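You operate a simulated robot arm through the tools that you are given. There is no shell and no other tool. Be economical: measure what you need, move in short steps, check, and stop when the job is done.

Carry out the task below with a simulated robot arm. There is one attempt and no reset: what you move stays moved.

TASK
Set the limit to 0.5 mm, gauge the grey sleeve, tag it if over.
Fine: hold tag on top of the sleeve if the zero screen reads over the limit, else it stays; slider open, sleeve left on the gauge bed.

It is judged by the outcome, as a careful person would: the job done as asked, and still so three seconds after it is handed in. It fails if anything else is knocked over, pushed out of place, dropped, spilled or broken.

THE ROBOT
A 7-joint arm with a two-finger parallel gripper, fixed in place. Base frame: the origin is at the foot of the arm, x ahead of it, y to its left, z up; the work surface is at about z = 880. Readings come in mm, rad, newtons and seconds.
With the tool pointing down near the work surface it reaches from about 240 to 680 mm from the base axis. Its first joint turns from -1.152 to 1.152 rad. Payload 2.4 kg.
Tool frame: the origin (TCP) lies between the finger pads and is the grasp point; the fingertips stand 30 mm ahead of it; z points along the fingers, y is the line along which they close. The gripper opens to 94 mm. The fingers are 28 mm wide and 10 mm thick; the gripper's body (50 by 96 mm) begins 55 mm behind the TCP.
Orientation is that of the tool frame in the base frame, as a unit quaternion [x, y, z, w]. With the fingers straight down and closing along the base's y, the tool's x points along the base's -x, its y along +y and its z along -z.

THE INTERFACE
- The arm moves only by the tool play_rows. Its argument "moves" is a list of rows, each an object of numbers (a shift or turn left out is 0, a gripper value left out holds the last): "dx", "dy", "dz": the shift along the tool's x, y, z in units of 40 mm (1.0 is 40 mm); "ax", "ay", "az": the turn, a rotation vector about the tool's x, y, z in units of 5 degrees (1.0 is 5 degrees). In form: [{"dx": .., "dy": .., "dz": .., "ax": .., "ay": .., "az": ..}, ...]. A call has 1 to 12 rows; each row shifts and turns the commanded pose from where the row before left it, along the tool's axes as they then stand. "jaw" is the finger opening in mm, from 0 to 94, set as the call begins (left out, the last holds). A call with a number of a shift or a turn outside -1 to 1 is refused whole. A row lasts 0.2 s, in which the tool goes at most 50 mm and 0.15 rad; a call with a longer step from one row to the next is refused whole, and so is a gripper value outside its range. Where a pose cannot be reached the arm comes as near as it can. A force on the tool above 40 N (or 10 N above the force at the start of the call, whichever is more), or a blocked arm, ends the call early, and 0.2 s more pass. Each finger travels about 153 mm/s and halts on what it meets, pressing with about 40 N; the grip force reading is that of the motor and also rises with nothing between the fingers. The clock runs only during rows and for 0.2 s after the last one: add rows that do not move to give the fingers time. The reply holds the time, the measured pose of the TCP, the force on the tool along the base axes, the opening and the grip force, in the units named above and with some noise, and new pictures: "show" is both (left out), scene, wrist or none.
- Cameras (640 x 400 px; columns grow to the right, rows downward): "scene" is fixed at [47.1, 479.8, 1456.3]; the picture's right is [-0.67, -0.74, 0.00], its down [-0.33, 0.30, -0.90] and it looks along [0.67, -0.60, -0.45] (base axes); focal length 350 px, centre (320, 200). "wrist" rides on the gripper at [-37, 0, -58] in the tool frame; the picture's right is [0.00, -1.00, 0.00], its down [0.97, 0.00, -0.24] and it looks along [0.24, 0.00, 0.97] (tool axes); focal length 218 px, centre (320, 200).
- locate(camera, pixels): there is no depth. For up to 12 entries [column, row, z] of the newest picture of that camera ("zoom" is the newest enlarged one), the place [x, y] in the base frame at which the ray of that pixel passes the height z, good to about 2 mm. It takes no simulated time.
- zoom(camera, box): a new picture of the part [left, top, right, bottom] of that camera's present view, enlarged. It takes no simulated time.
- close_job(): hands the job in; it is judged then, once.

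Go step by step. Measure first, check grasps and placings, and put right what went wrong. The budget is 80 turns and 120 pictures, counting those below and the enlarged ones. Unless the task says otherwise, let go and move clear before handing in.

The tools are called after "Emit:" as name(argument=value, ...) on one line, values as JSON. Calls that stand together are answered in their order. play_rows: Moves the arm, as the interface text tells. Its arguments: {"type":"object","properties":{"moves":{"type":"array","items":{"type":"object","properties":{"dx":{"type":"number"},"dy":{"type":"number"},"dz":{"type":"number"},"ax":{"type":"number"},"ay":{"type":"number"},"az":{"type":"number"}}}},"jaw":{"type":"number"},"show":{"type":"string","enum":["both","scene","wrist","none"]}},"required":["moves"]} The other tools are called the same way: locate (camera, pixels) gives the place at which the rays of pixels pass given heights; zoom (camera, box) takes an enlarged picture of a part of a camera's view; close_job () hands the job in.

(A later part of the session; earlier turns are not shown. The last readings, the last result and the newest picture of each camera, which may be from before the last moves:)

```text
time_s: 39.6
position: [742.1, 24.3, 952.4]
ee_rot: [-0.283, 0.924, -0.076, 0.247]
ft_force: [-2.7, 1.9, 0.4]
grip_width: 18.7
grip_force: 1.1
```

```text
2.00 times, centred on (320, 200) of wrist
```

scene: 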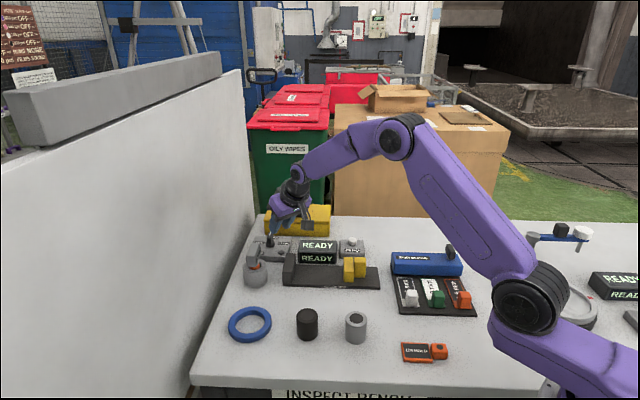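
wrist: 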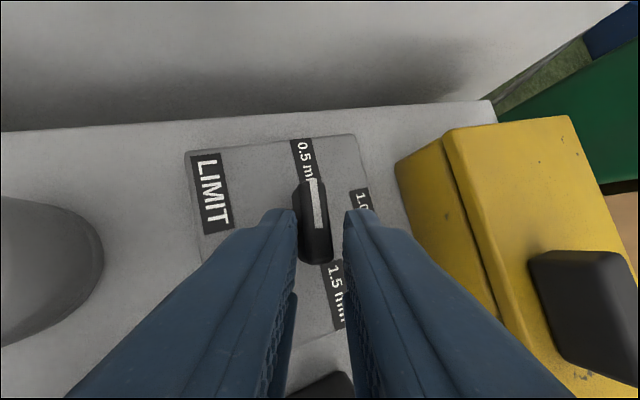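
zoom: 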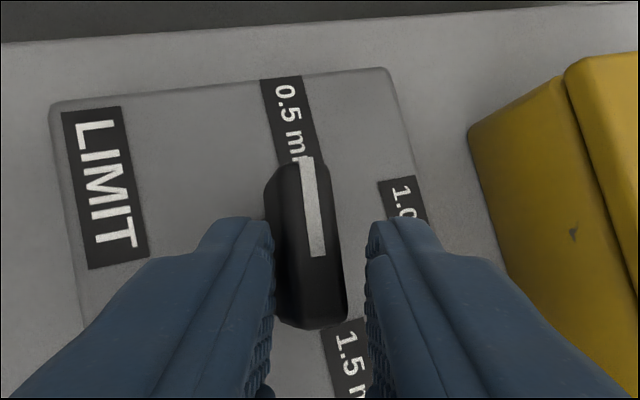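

Pointer now points to 0.5 mm, parallel to the label row. Releasing and backing off to check.

Emit:
play_rows(jaw=32, moves=[{}, {"dz": -0.5}, {"dz": -0.8}, {"dz": -0.8}, {"dz": -0.8}, {"dz": -0.8}])

Emit:
zoom(camera="wrist", box=[220, 60, 420, 260])

Emit:
zoom(camera="scene", box=[225, 210, 385, 310])

```text
time_s: 41.0
position: [668.5, 26.1, 1079.5]
ee_rot: [-0.282, 0.924, -0.076, 0.248]
ft_force: [-0.1, -0.3, 0.2]
grip_width: 32.1
grip_force: 0.0
```

scene: 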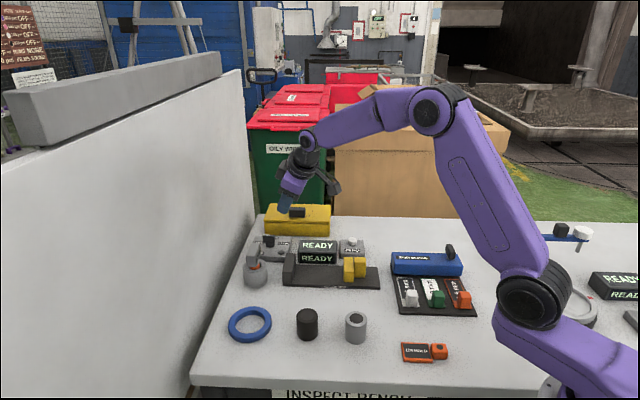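
wrist: 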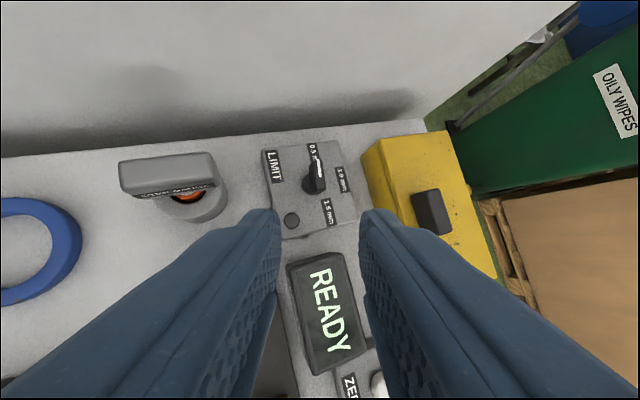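

```text
2.00 times, centred on (320, 160) of wrist
```

zoom: 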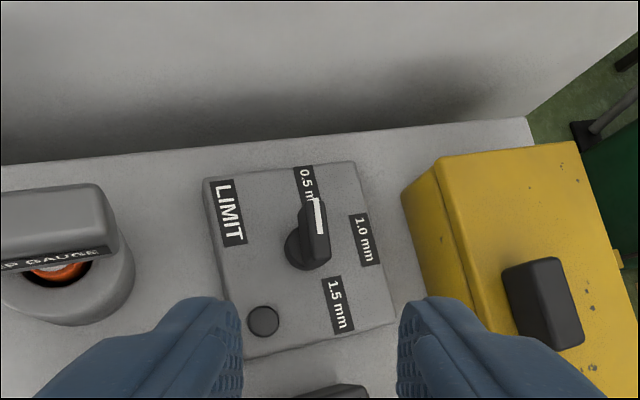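

```text
4.00 times, centred on (305, 260) of scene
```

zoom: 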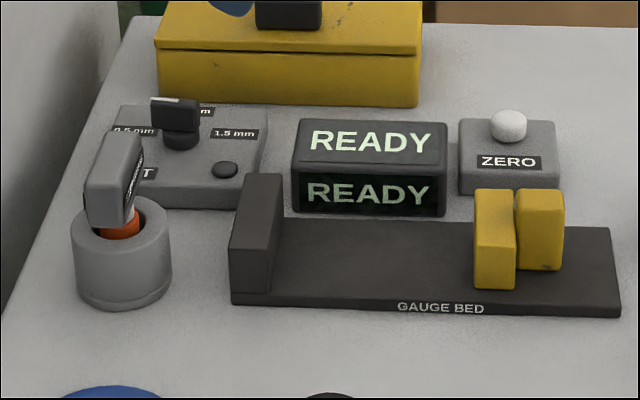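

Limit is at 0.5 mm, nothing else disturbed. I'll return the tool vertical and move to view the sleeve.

Emit:
play_rows(moves=[{"az": 1, "dz": -0.5}, {"az": 1, "dz": -0.5}, {"az": 1}, {"az": 1}, {"az": 1}, {"az": 1}, {"az": 0.8}, {"ay": 1}, {"ay": 1}, {"ay": 1}, {"ay": 1}, {"ay": 1}], show="none")

Emit:
play_rows(jaw=70, moves=[{"ay": 1}, {"dx": 0.8}, {"dx": 0.8, "dy": 0.1}, {"dx": 0.8, "dy": 0.2}, {"dx": 0.8, "dy": 0.2}, {"dx": 0.8, "dy": 0.2}, {"dx": 0.8, "dy": 0.2}, {}])

```text
time_s: 43.6
position: [647.2, 25.0, 1114.9]
ee_rot: [0.001, 0.999, -0.001, 0.042]
ft_force: [-0.9, 0.0, 0.8]
grip_width: 32.2
grip_force: 0.0
```

```text
time_s: 45.4
position: [456.1, 61.7, 1114.7]
ee_rot: [-0.001, 1.0, 0.0, 0.0]
ft_force: [0.0, 0.5, 0.0]
grip_width: 69.8
grip_force: 0.0
```

scene: 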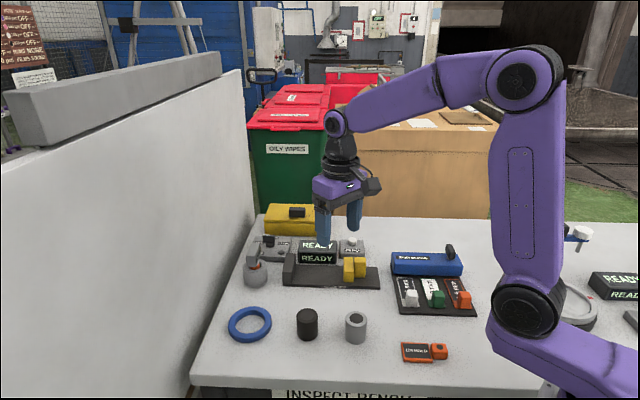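
wrist: 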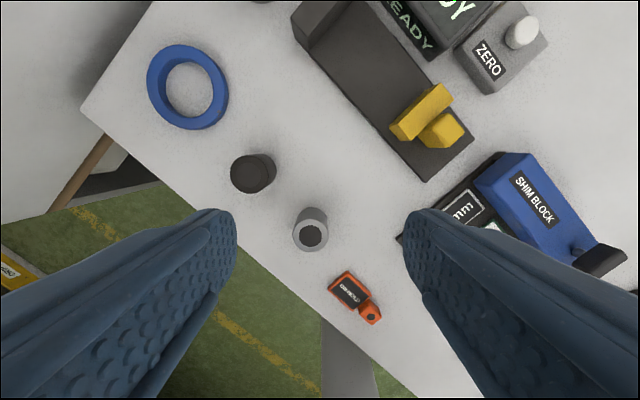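

Emit:
zoom(camera="scene", box=[325, 295, 385, 355])

Emit:
zoom(camera="wrist", box=[260, 180, 360, 280])

Emit:
locate(camera="wrist", pixels=[[311, 235, 920], [311, 235, 935], [293, 233, 925], [328, 235, 925], [296, 0, 920], [295, 38, 920], [397, 140, 920], [424, 181, 888], [473, 138, 888], [435, 105, 930], [443, 130, 920]])

Emit:
locate(camera="scene", pixels=[[355.5, 317, 920], [355.5, 317, 935], [355.5, 341, 880], [345, 318, 925], [366, 318, 925]])

```text
6.67 times, centred on (355, 325) of scene
```

zoom: 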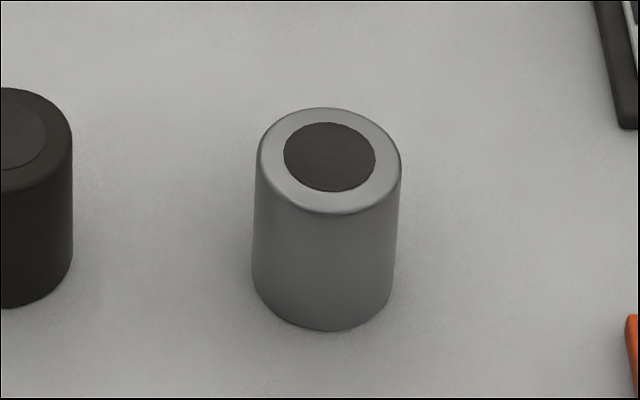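

```text
4.00 times, centred on (310, 230) of wrist
```

zoom: 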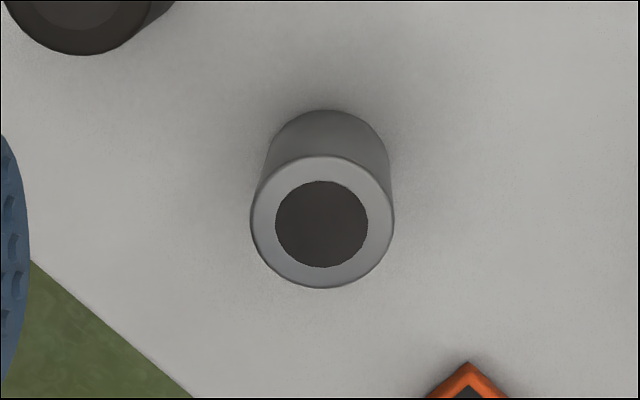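

```text
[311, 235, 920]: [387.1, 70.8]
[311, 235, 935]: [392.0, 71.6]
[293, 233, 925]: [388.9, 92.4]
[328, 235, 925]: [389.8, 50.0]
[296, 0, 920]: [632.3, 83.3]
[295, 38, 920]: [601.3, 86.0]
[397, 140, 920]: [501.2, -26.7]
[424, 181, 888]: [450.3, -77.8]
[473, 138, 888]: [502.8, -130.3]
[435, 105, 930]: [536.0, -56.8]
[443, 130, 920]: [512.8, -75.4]
```

```text
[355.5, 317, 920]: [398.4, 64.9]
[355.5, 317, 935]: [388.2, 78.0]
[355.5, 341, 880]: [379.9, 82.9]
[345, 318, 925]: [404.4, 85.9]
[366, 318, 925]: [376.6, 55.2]
```

Emit:
zoom(camera="wrist", box=[280, 0, 500, 200])

```text
2.00 times, centred on (390, 100) of wrist
```

zoom: 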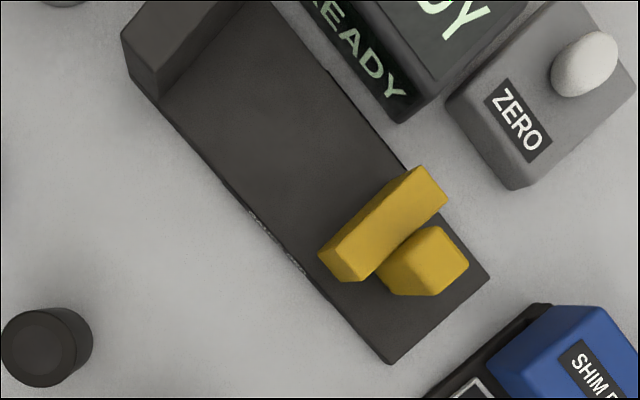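

Emit:
locate(camera="zoom", pixels=[[390, 363, 890], [490, 275, 890], [160, 107, 890], [130, 70, 890], [242, 3, 890], [319, 252, 930], [418, 167, 930], [362, 281, 893], [433, 230, 920], [468, 263, 920], [433, 293, 893], [585, 60, 920]])

Emit:
zoom(camera="scene", box=[275, 225, 395, 300])

```text
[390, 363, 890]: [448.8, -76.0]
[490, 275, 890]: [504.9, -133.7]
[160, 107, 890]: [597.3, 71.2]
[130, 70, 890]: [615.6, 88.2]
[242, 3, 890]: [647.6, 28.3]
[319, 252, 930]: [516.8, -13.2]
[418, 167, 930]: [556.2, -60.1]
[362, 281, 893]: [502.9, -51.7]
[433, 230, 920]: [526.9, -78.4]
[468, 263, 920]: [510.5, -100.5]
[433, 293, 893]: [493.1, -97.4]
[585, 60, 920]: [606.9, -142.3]
```

```text
5.33 times, centred on (335, 262) of scene
```

zoom: 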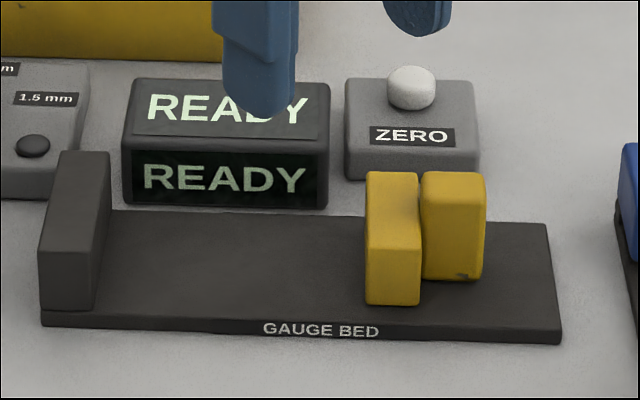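

Bed geometry: axis at 45° toward the anvil, anvil face centre ~(624,42), bed top ~889; sleeve at (390,71), ø≈41, top ~928. I'll yaw the tool 45° and go over the sleeve.

Emit:
play_rows(jaw=70, moves=[{"dx": 0.82, "dy": 0.12}, {"dx": 0.83, "dy": 0.11}, {"az": -1}, {"az": -1}, {"az": -1}, {"az": -1}, {"az": -1}, {"az": -1}, {"az": -1}, {"az": -1}, {"az": -1}, {"dz": 0.9}], show="none")

Emit:
play_rows(moves=[{"dz": 0.9}, {"dz": 0.9}, {}])

```text
time_s: 48.0
position: [390.8, 70.3, 1081.4]
ee_rot: [-0.383, 0.924, 0.0, 0.0]
ft_force: [-0.5, -0.7, -0.6]
grip_width: 69.9
grip_force: 0.1
```

```text
time_s: 48.8
position: [390.1, 69.6, 1007.4]
ee_rot: [-0.383, 0.924, -0.001, 0.0]
ft_force: [-0.2, -0.4, 0.0]
grip_width: 69.9
grip_force: 0.0
```

scene: 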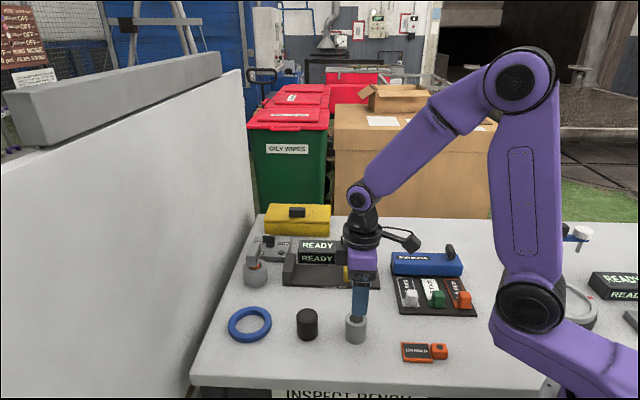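
wrist: 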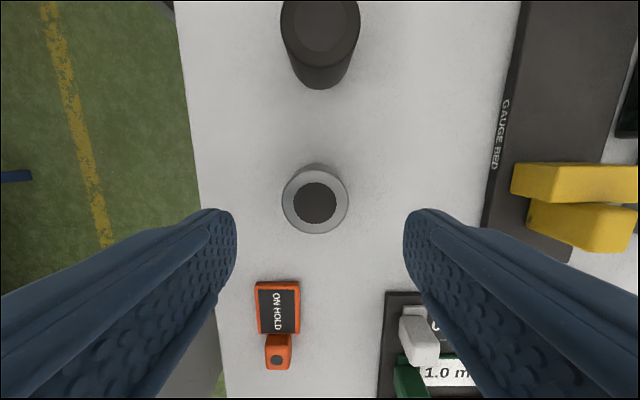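

Emit:
locate(camera="wrist", pixels=[[315, 202, 928], [315, 202, 924], [283, 200, 928], [347, 202, 928], [440, 340, 900], [385, 292, 885]])

```text
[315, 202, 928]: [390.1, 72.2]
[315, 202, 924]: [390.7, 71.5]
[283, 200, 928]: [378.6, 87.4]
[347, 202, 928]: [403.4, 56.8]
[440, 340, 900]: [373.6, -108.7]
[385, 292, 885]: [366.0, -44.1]
```

Emit:
play_rows(moves=[{"dx": -0.04, "dy": 0.04, "dz": 0.7}, {"dz": 0.7}, {"dz": 0.5}, {"dz": 0.37}, {}], show="none")

Emit:
play_rows(jaw=30, moves=[{}, {}, {}])

```text
time_s: 50.0
position: [389.6, 72.4, 916.4]
ee_rot: [-0.383, 0.924, -0.001, 0.0]
ft_force: [-0.2, -0.3, 0.4]
grip_width: 70.0
grip_force: 0.0
```

```text
time_s: 50.8
position: [390.4, 71.7, 917.4]
ee_rot: [-0.383, 0.924, 0.0, 0.0]
ft_force: [0.6, 0.6, 0.4]
grip_width: 42.4
grip_force: 40.3
```

scene: 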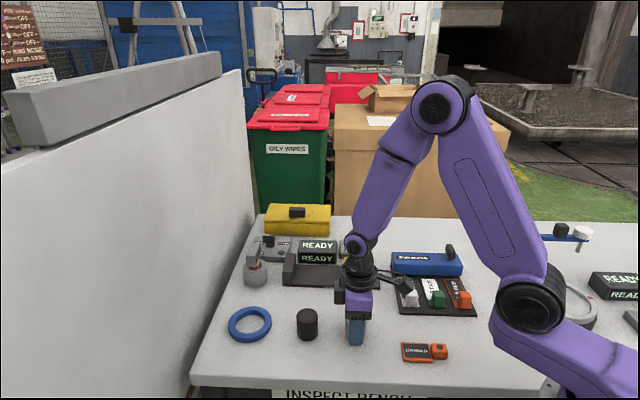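
wrist: 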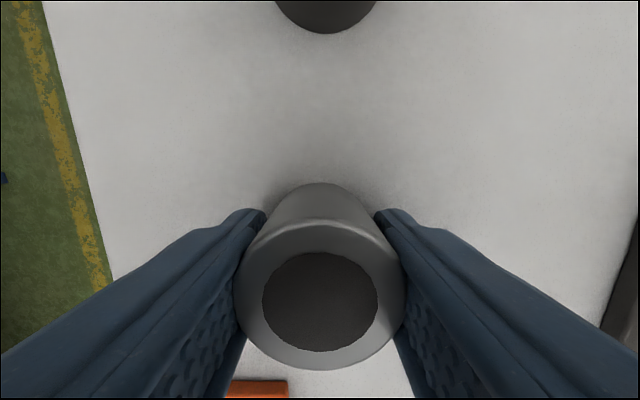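

Gripped (42.4 mm). Lift and carry above the bed.

Emit:
play_rows(moves=[{"dz": -0.8}, {"dz": -0.9}, {"dz": -0.9}, {"dx": -0.493, "dy": -0.775}, {"dx": -0.493, "dy": -0.775}, {"dx": -0.493, "dy": -0.775}, {"dx": -0.493, "dy": -0.775}, {"dx": -0.493, "dy": -0.775}, {"dx": -0.493, "dy": -0.775}, {}])

```text
time_s: 53.0
position: [605.5, 24.5, 1019.6]
ee_rot: [-0.383, 0.924, 0.001, 0.001]
ft_force: [-0.2, 0.3, -2.5]
grip_width: 42.1
grip_force: 39.7
```

scene: 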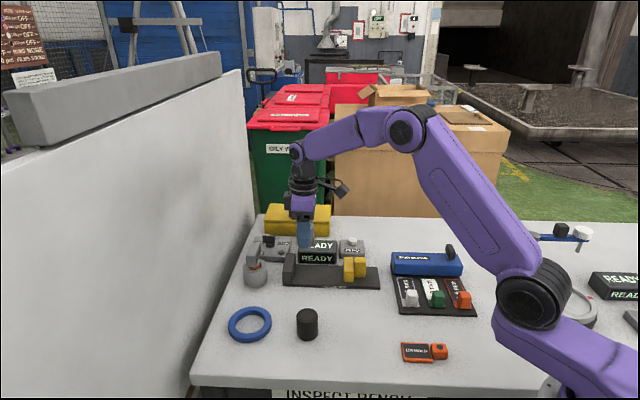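
wrist: 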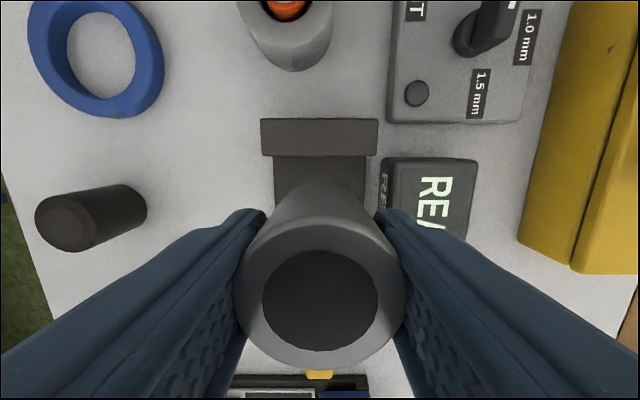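

Emit:
locate(camera="wrist", pixels=[[319, 156, 889], [319, 156, 930], [319, 120, 930], [320, 372, 930], [273, 175, 889], [366, 175, 889]])

Emit:
zoom(camera="wrist", box=[240, 100, 400, 220])

```text
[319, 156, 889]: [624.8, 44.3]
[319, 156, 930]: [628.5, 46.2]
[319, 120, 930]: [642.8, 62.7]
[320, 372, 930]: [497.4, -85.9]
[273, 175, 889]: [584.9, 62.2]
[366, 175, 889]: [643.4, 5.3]
```

```text
3.33 times, centred on (320, 160) of wrist
```

zoom: 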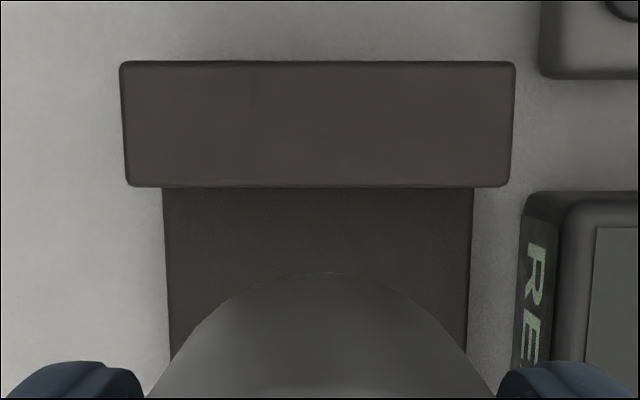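

Gap to the anvil is ~8 mm and the sleeve is centred. Lower it, moving 5 mm closer.

Emit:
play_rows(moves=[{"dx": -0.12, "dz": 0.7}, {"dz": 0.7}, {"dz": 0.6}, {"dz": 0.25}, {"dz": 0.05}, {}])

Emit:
zoom(camera="scene", box=[265, 215, 385, 295])

```text
time_s: 54.4
position: [608.5, 27.8, 928.9]
ee_rot: [-0.383, 0.924, 0.0, 0.0]
ft_force: [-0.5, 0.2, -3.1]
grip_width: 41.9
grip_force: 39.7
```

scene: 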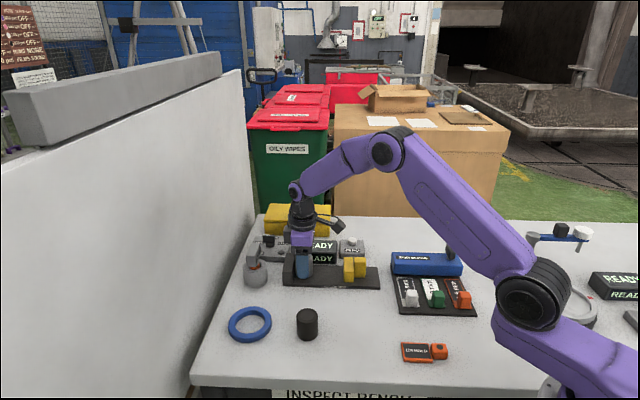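
wrist: 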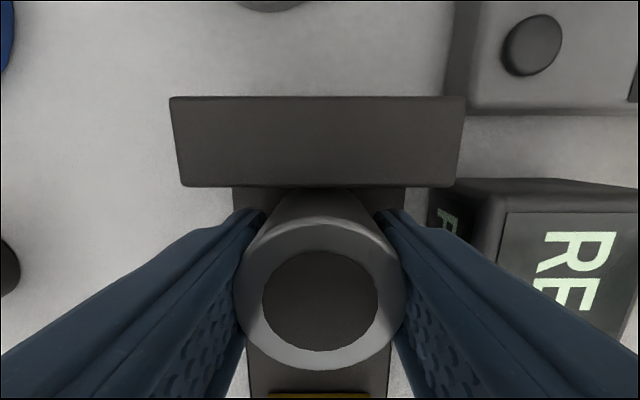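

```text
5.00 times, centred on (325, 255) of scene
```

zoom: 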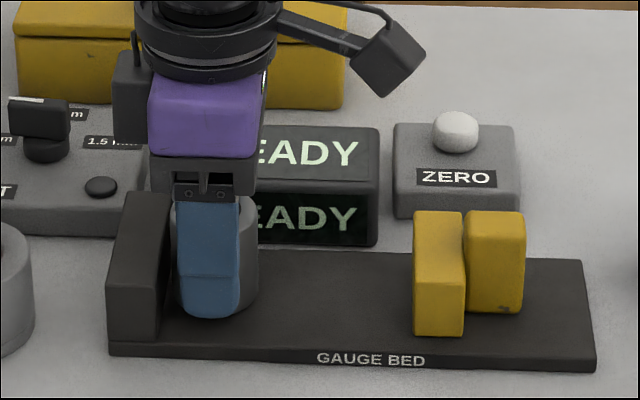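

No contact yet; lower in 1 mm steps.

Emit:
play_rows(moves=[{"dz": 0.025}, {"dz": 0.025}, {}], show="none")

Emit:
play_rows(moves=[{"dz": 0.025}, {"dz": 0.025}, {}], show="none")

```text
time_s: 55.2
position: [608.4, 28.2, 927.2]
ee_rot: [-0.383, 0.924, 0.0, 0.0]
ft_force: [-0.1, 0.1, -0.1]
grip_width: 41.8
grip_force: 39.9
```

```text
time_s: 56.0
position: [608.9, 28.6, 926.7]
ee_rot: [-0.383, 0.924, -0.001, 0.002]
ft_force: [-4.9, -0.4, 23.5]
grip_width: 42.0
grip_force: 39.9
```

Touching the bed. Ease off and release.

Emit:
play_rows(moves=[{"dz": -0.03}, {}], show="none")

Emit:
play_rows(jaw=54, moves=[{}, {}, {"dz": -0.5}, {"dz": -0.8}, {"dz": -0.8}, {"dz": -0.5}, {}])

Emit:
zoom(camera="scene", box=[265, 215, 385, 295])

```text
time_s: 56.6
position: [609.8, 28.0, 926.0]
ee_rot: [-0.382, 0.924, -0.001, 0.001]
ft_force: [2.2, -0.5, 17.0]
grip_width: 41.7
grip_force: 40.2
```

```text
time_s: 58.2
position: [607.0, 28.6, 1030.8]
ee_rot: [-0.382, 0.924, -0.001, 0.0]
ft_force: [-0.9, -0.2, 0.4]
grip_width: 53.8
grip_force: 0.0
```

scene: 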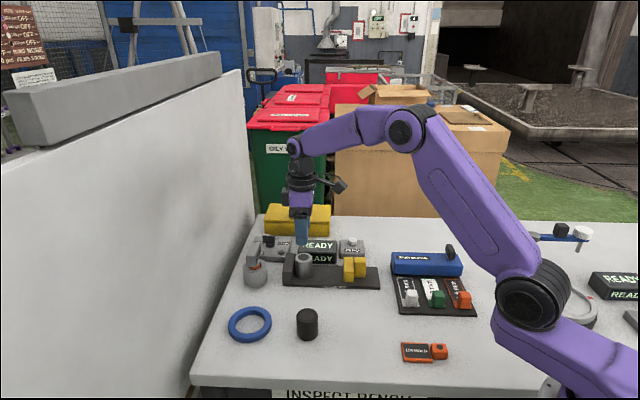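
wrist: 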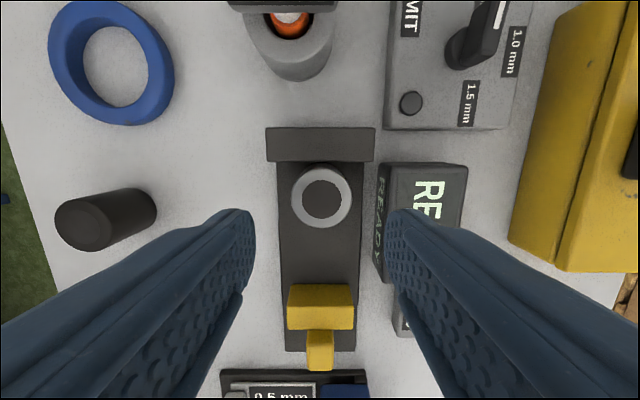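

```text
5.00 times, centred on (325, 255) of scene
```

zoom: 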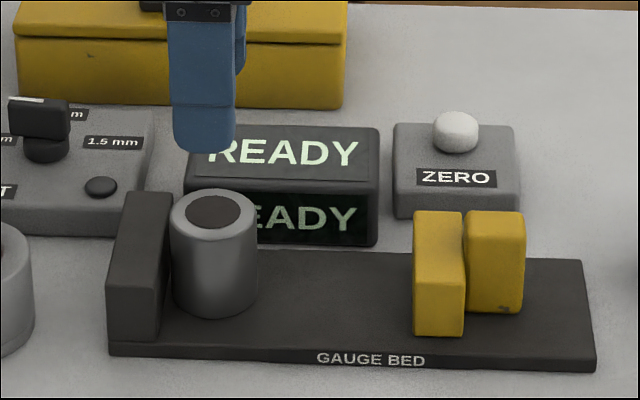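

Sleeve stands upright beside the anvil. Locate the slider handle (wrist ~(320,352)).

Emit:
locate(camera="wrist", pixels=[[308, 334, 930], [332, 334, 930], [308, 360, 930], [332, 360, 930], [289, 287, 930], [352, 287, 930], [289, 308, 930], [352, 308, 930]])

Emit:
zoom(camera="wrist", box=[240, 250, 400, 400])

Emit:
locate(camera="scene", pixels=[[348.6, 257.5, 925], [348.6, 257.5, 935], [357.4, 258, 925], [369.5, 258, 925], [369.5, 258, 935]])

```text
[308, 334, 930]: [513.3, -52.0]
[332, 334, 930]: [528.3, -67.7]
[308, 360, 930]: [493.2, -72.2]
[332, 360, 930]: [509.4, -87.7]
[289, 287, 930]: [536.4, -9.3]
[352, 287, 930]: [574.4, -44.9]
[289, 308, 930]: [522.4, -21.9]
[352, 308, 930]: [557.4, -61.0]
```

```text
2.67 times, centred on (320, 325) of wrist
```

zoom: 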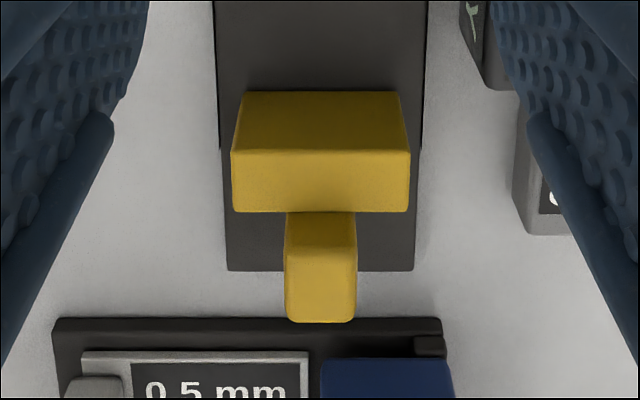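

```text
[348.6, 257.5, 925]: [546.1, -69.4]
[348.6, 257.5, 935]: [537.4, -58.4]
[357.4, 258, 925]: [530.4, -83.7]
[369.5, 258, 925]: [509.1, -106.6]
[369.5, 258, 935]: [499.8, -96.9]
```

Emit:
locate(camera="wrist", pixels=[[320, 306, 925], [320, 306, 935], [320, 306, 945], [320, 329.5, 905], [320, 329.5, 915], [320, 329.5, 925], [320, 353, 905], [320, 353, 915], [320, 353, 925], [320, 370.7, 892], [320, 284.5, 935], [320, 351, 889]])

Emit:
zoom(camera="scene", box=[330, 245, 386, 290])

```text
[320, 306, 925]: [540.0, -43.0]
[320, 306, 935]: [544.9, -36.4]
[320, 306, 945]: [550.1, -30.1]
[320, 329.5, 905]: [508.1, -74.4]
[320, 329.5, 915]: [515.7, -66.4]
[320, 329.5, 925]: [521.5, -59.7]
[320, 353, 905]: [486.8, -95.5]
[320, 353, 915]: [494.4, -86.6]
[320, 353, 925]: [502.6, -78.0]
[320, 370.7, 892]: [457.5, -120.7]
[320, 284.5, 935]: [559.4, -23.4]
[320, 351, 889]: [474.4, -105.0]
```

```text
8.89 times, centred on (358, 268) of scene
```

zoom: 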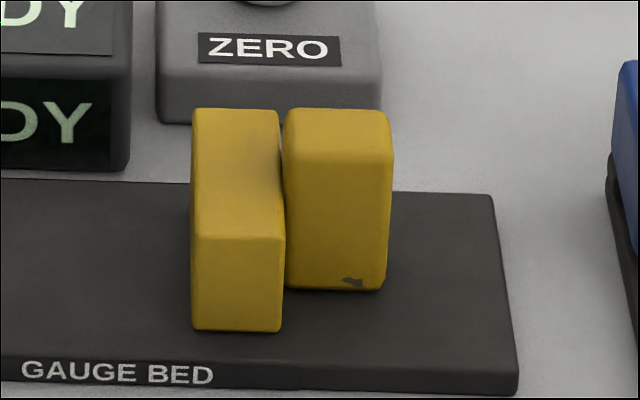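

Handle centre estimated at ~(520,-62), handle 31×20, top ~z 934. Move above it.

Emit:
play_rows(jaw=50, moves=[{"dx": 0.8, "dy": -0.02}, {"dx": 0.8, "dy": -0.02}, {"dx": 0.8, "dy": -0.02}, {"dx": 0.76}, {"dz": 0.3}, {}])

```text
time_s: 59.6
position: [520.5, -63.7, 1017.4]
ee_rot: [-0.383, 0.924, 0.0, 0.0]
ft_force: [-0.3, -0.7, -0.6]
grip_width: 49.9
grip_force: 0.0
```

scene: 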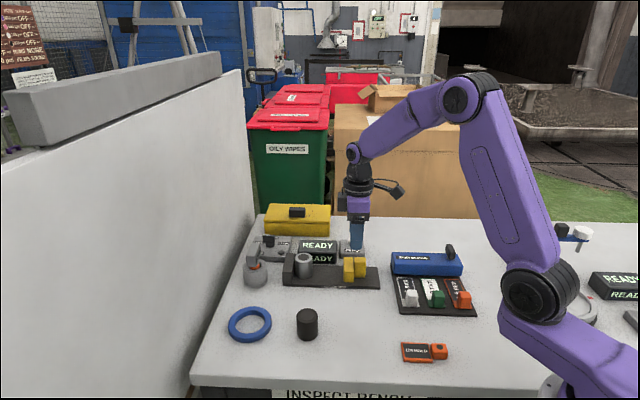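
wrist: 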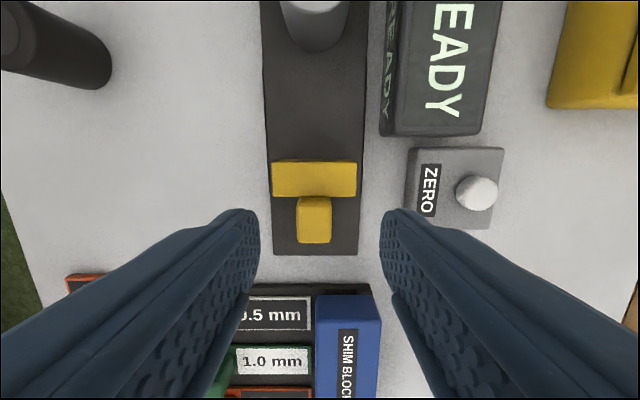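

Emit:
locate(camera="wrist", pixels=[[315, 197, 934], [315, 243, 934], [297, 220, 934], [332, 220, 934], [315, 161, 919], [315, 195, 919], [476, 193, 925], [455, 185, 910]])

Emit:
zoom(camera="wrist", box=[250, 130, 390, 270])

```text
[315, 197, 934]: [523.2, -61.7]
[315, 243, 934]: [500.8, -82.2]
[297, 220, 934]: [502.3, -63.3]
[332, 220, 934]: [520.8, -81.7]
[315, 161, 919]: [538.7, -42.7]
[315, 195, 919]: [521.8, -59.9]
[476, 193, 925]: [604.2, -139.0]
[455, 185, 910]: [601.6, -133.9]
```

```text
2.86 times, centred on (320, 200) of wrist
```

zoom: 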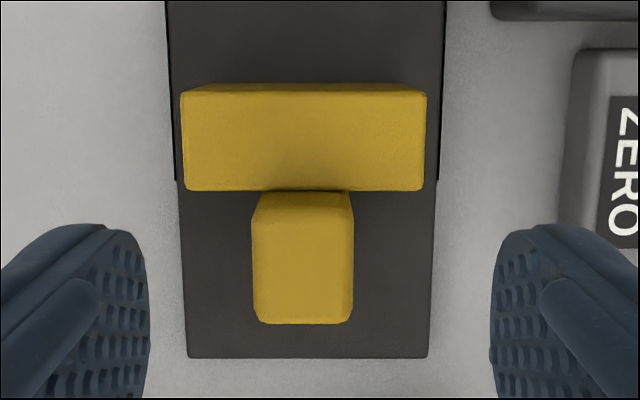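

Handle centre is (512,-72). Adjust and descend to grip it.

Emit:
play_rows(moves=[{"dx": 0.27, "dy": -0.02}, {"dz": 0.8}, {"dz": 0.8}, {"dz": 0.6}, {}], show="none")

Emit:
play_rows(jaw=14, moves=[{}, {}, {}])

```text
time_s: 60.5
position: [516.6, -69.3, 956.0]
ee_rot: [-0.382, 0.924, -0.001, 0.006]
ft_force: [-1.6, 2.4, 12.0]
grip_width: 52.3
grip_force: 2.4
stopped in row 4: the force on the tool passed its limit (the readings are from after the stop); the commanded pose is now the measured one
```

```text
time_s: 61.1
position: [514.1, -65.7, 954.0]
ee_rot: [-0.384, 0.923, 0.001, 0.002]
ft_force: [-7.4, 5.7, 11.0]
grip_width: 25.3
grip_force: 10.3
stopped in row 2: the force on the tool passed its limit (the readings are from after the stop); the commanded pose is now the measured one
```

scene: 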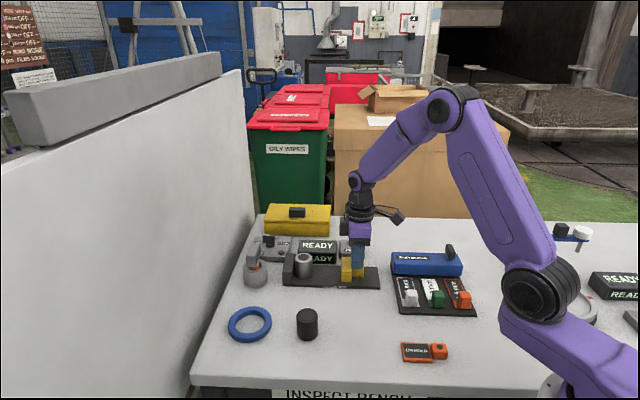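
wrist: 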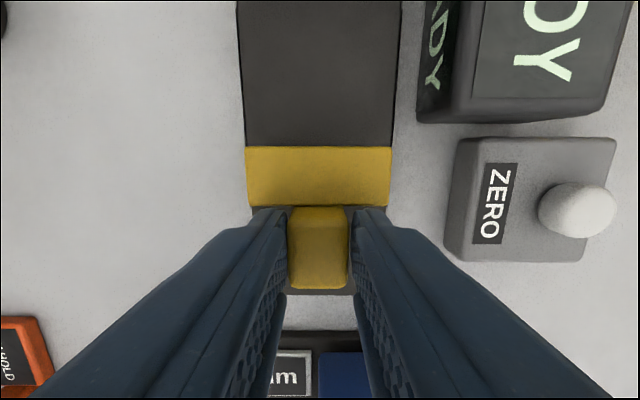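

The finger edge came down on the slider plate. Open, lift a little, shift 9 mm off the plate, descend again.

Emit:
play_rows(jaw=50, moves=[{"dz": -0.4}, {"dx": 0.26, "dy": -0.06}, {}])

Emit:
zoom(camera="wrist", box=[230, 120, 410, 320])

```text
time_s: 61.9
position: [509.5, -75.6, 969.9]
ee_rot: [-0.384, 0.923, 0.001, 0.003]
ft_force: [-0.3, 0.6, 0.2]
grip_width: 49.9
grip_force: 0.1
```

scene: 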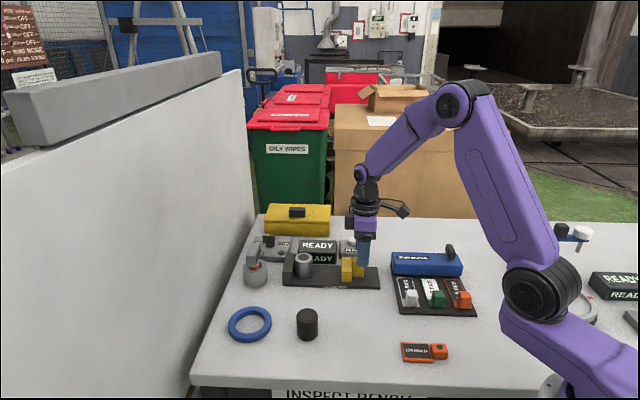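
wrist: 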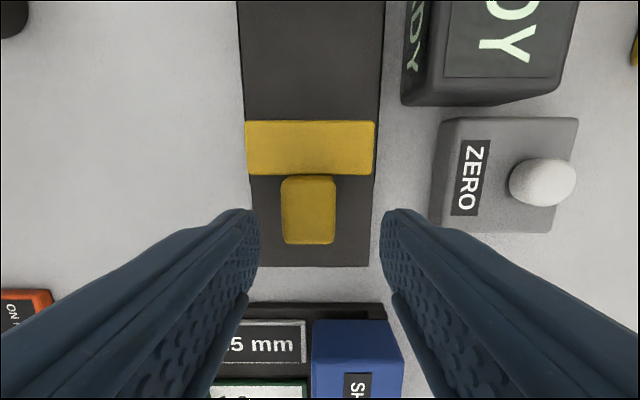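

```text
2.00 times, centred on (320, 220) of wrist
```

zoom: 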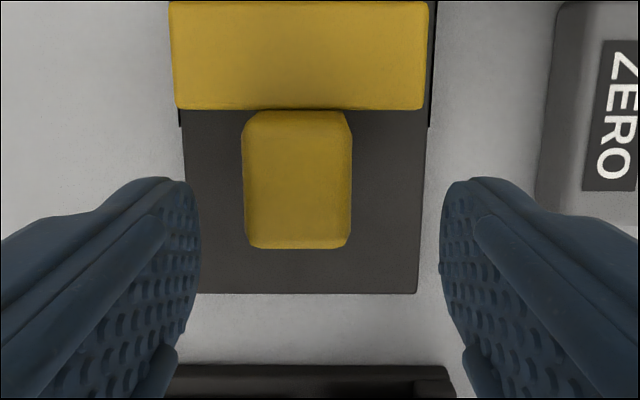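

Emit:
locate(camera="wrist", pixels=[[310, 175, 920], [310, 175, 926], [308, 178, 934], [308, 243, 934], [308, 210, 934], [308, 121, 920]])

```text
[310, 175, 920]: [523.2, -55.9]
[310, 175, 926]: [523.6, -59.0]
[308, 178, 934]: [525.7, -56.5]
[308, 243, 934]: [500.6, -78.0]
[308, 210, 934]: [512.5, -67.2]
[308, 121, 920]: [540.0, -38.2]
```

Emit:
play_rows(moves=[{"dy": 0.09, "dz": 0.4}, {"dz": 0.4}, {"dz": 0.25}, {}], show="none")

Emit:
play_rows(jaw=14, moves=[{}, {}, {}])

```text
time_s: 62.9
position: [507.0, -73.7, 928.2]
ee_rot: [-0.384, 0.923, 0.001, 0.003]
ft_force: [-0.3, 0.0, 0.1]
grip_width: 49.7
grip_force: 0.1
```

```text
time_s: 63.7
position: [506.4, -73.3, 926.5]
ee_rot: [-0.385, 0.923, 0.002, 0.002]
ft_force: [-9.1, 7.6, 1.5]
grip_width: 27.8
grip_force: 44.8
```

scene: 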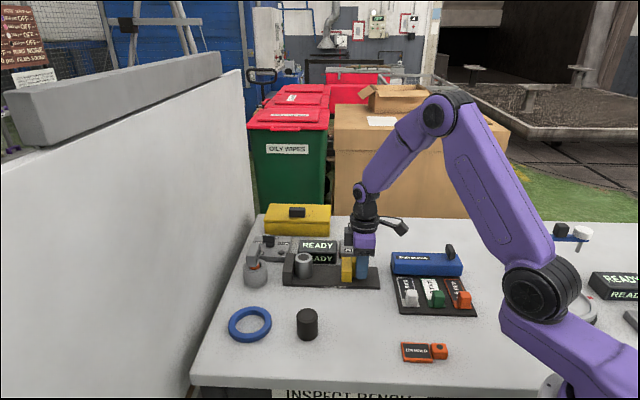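
wrist: 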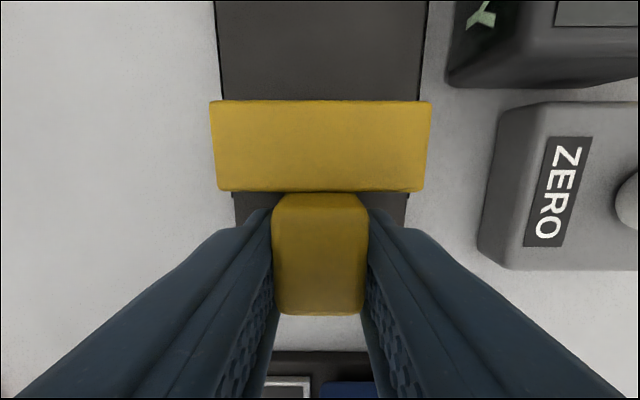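

Handle gripped. Slide toward the anvil ~60 mm.

Emit:
play_rows(moves=[{"dx": -0.3}, {"dx": -0.3}, {"dx": -0.3}, {"dx": -0.3}, {"dx": -0.3}, {}])

Emit:
zoom(camera="scene", box=[265, 215, 385, 295])

```text
time_s: 65.1
position: [548.9, -30.3, 926.8]
ee_rot: [-0.384, 0.923, 0.001, 0.0]
ft_force: [-8.7, 8.4, -19.3]
grip_width: 27.9
grip_force: 45.3
```

scene: 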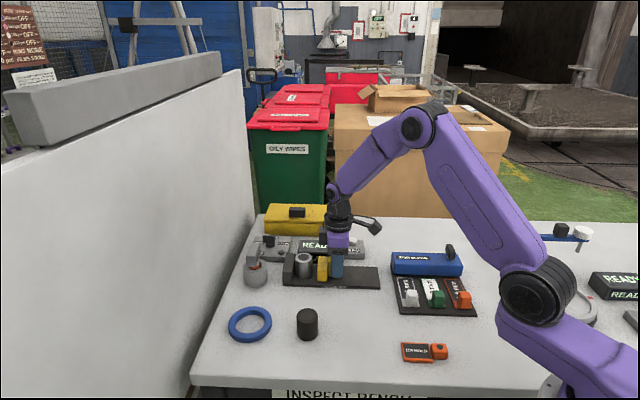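
wrist: 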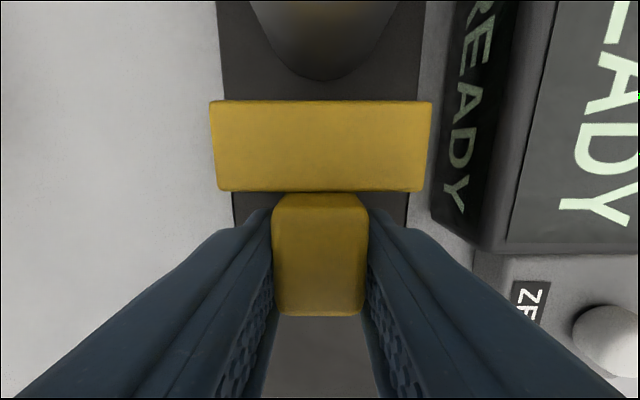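

```text
5.00 times, centred on (325, 255) of scene
```

zoom: 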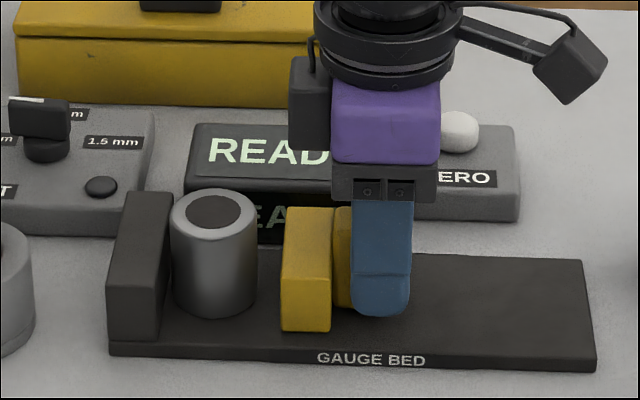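

Emit:
play_rows(moves=[{"dx": -0.15, "dz": 0.03}, {"dx": -0.1}, {"dx": -0.05}, {}])

Emit:
zoom(camera="scene", box=[265, 215, 385, 295])

```text
time_s: 66.1
position: [558.5, -21.7, 927.3]
ee_rot: [-0.385, 0.923, 0.001, 0.002]
ft_force: [-10.9, 10.8, 1.9]
grip_width: 27.9
grip_force: 44.9
```

scene: 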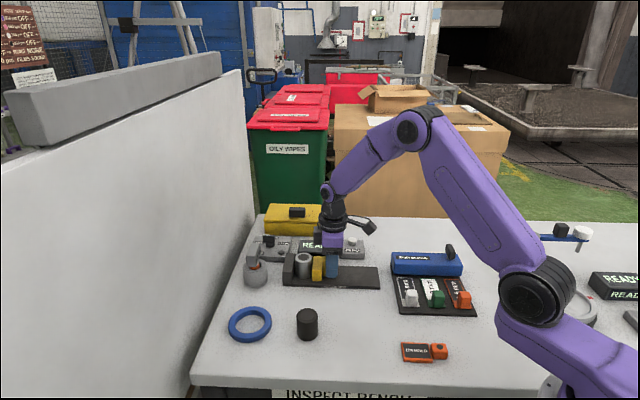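
wrist: 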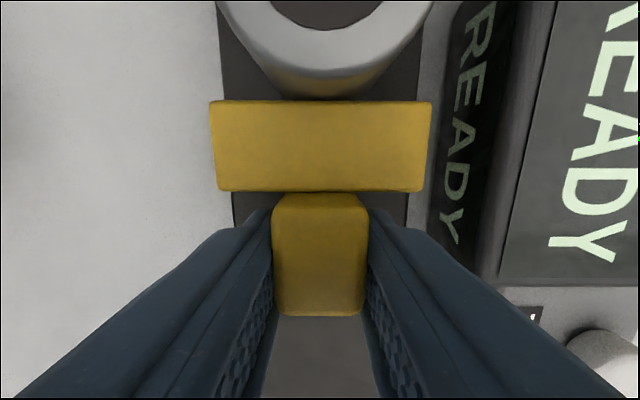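

```text
5.00 times, centred on (325, 255) of scene
```

zoom: 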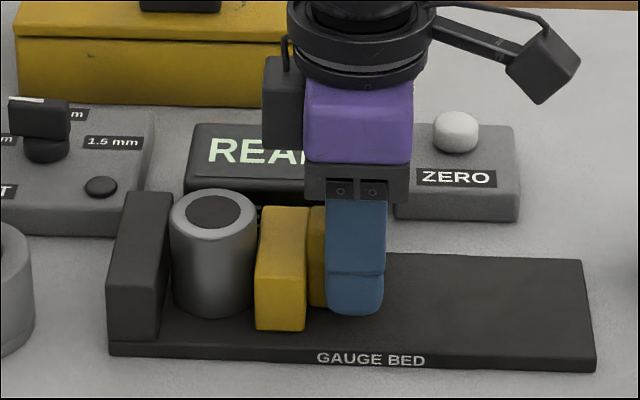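

Emit:
play_rows(moves=[{"dx": -0.04}, {"dx": -0.04}, {"dx": -0.04}, {}], show="wrist")

Emit:
play_rows(moves=[{"dx": -0.04}, {"dx": -0.04}, {}], show="wrist")

Emit:
zoom(camera="scene", box=[265, 215, 385, 295])

```text
time_s: 67.1
position: [560.6, -20.2, 927.5]
ee_rot: [-0.384, 0.923, 0.002, 0.002]
ft_force: [-21.4, 6.3, 2.8]
grip_width: 27.9
grip_force: 44.9
```

wrist: 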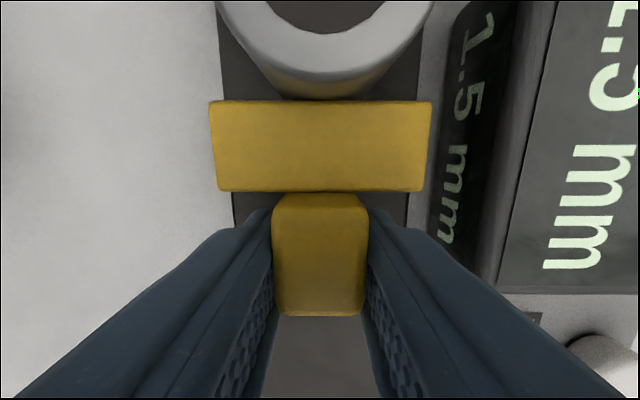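

```text
time_s: 67.9
position: [561.0, -19.4, 927.4]
ee_rot: [-0.382, 0.924, 0.003, -0.001]
ft_force: [-30.9, -7.5, 13.7]
grip_width: 27.9
grip_force: 45.1
```

wrist: 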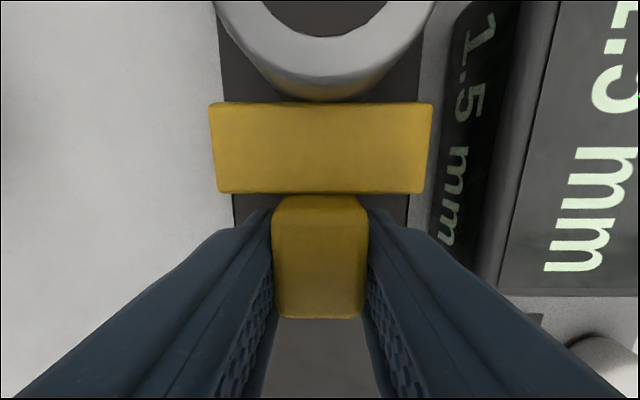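

```text
5.00 times, centred on (325, 255) of scene
```

zoom: 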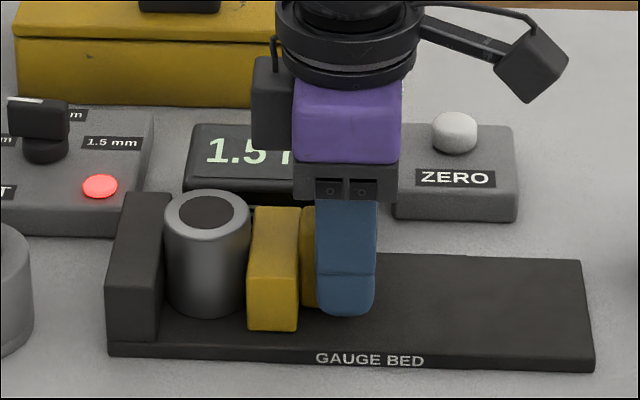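

The screen now reads "1.5 mm" and the limit lamp is red. Before opening I'll let go and rise to read the full screen.

Emit:
play_rows(jaw=44, moves=[{}, {}, {"dz": -0.5}, {"dz": -0.8}, {"dz": -0.8}, {"dz": -0.8, "dx": 0.5}, {"dx": 0.8}, {}])

Emit:
zoom(camera="scene", box=[235, 215, 385, 295])

```text
time_s: 69.7
position: [526.4, -53.4, 1042.7]
ee_rot: [-0.383, 0.924, 0.001, 0.003]
ft_force: [1.0, -0.3, 0.8]
grip_width: 44.1
grip_force: 0.1
```

scene: 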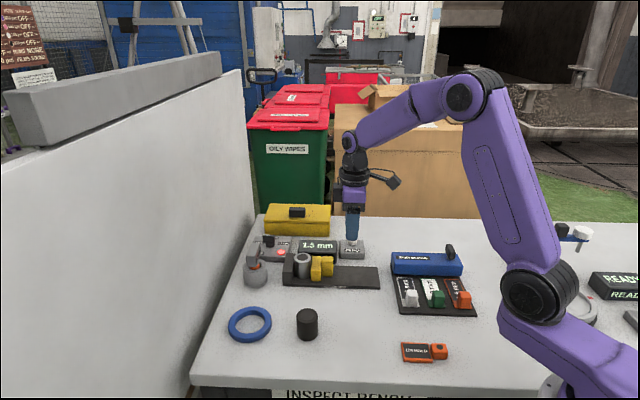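
wrist: 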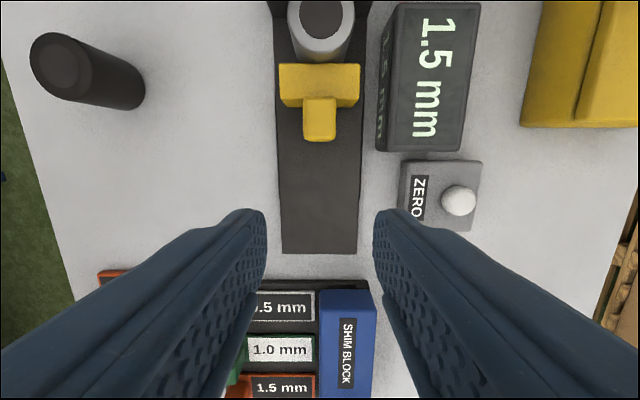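

```text
4.27 times, centred on (310, 255) of scene
```

zoom: 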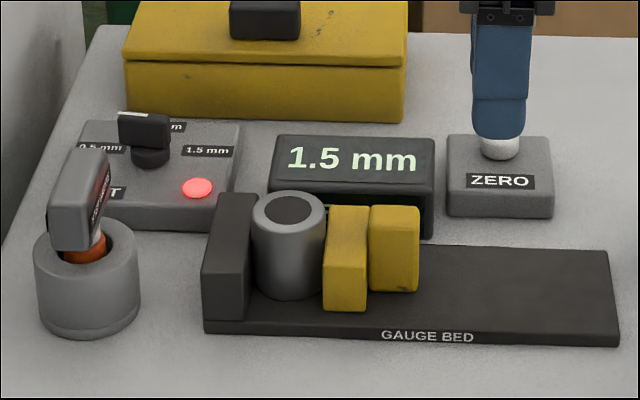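

Screen reads 1.5 mm with a red lamp: over the 0.5 limit, so the tag goes on. First re-grip the slider handle and open it.

Emit:
play_rows(jaw=48, moves=[{"dx": -0.6}, {"dx": -0.58}, {"dz": 0.8}, {"dz": 0.8}, {"dz": 0.8}, {"dz": 0.45}, {}], show="wrist")

Emit:
play_rows(jaw=14, moves=[{}, {}, {}], show="none")

Emit:
play_rows(moves=[{"dx": 0.1}, {"dx": 0.3}, {"dx": 0.3}, {"dx": 0.3}, {"dx": 0.3}, {"dx": 0.3}, {"dx": 0.2}, {}])

```text
time_s: 71.3
position: [560.0, -19.7, 929.1]
ee_rot: [-0.385, 0.923, 0.001, 0.004]
ft_force: [0.8, -0.1, -0.8]
grip_width: 47.7
grip_force: 0.0
```

wrist: 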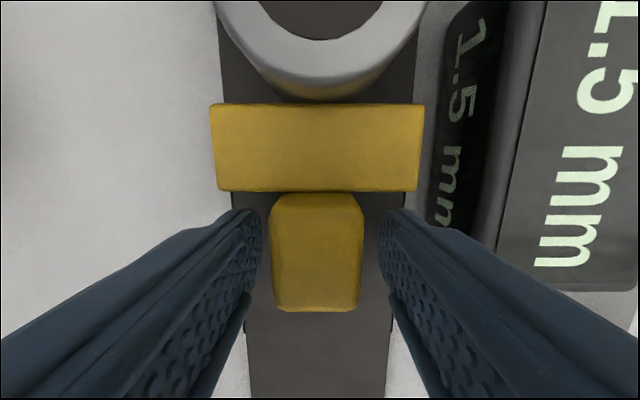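

```text
time_s: 72.1
position: [560.5, -19.0, 929.4]
ee_rot: [-0.384, 0.924, 0.002, 0.002]
ft_force: [-6.2, 3.7, -0.4]
grip_width: 27.8
grip_force: 44.7
```

```text
time_s: 73.9
position: [508.8, -70.6, 929.9]
ee_rot: [-0.385, 0.923, 0.0, 0.002]
ft_force: [-8.0, 7.7, -0.5]
grip_width: 27.8
grip_force: 44.7
```

scene: 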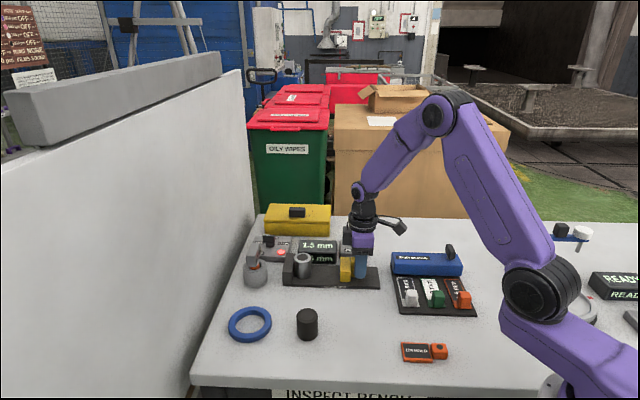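
wrist: 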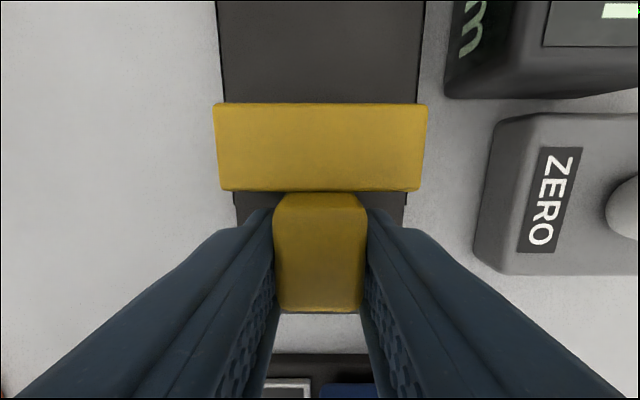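

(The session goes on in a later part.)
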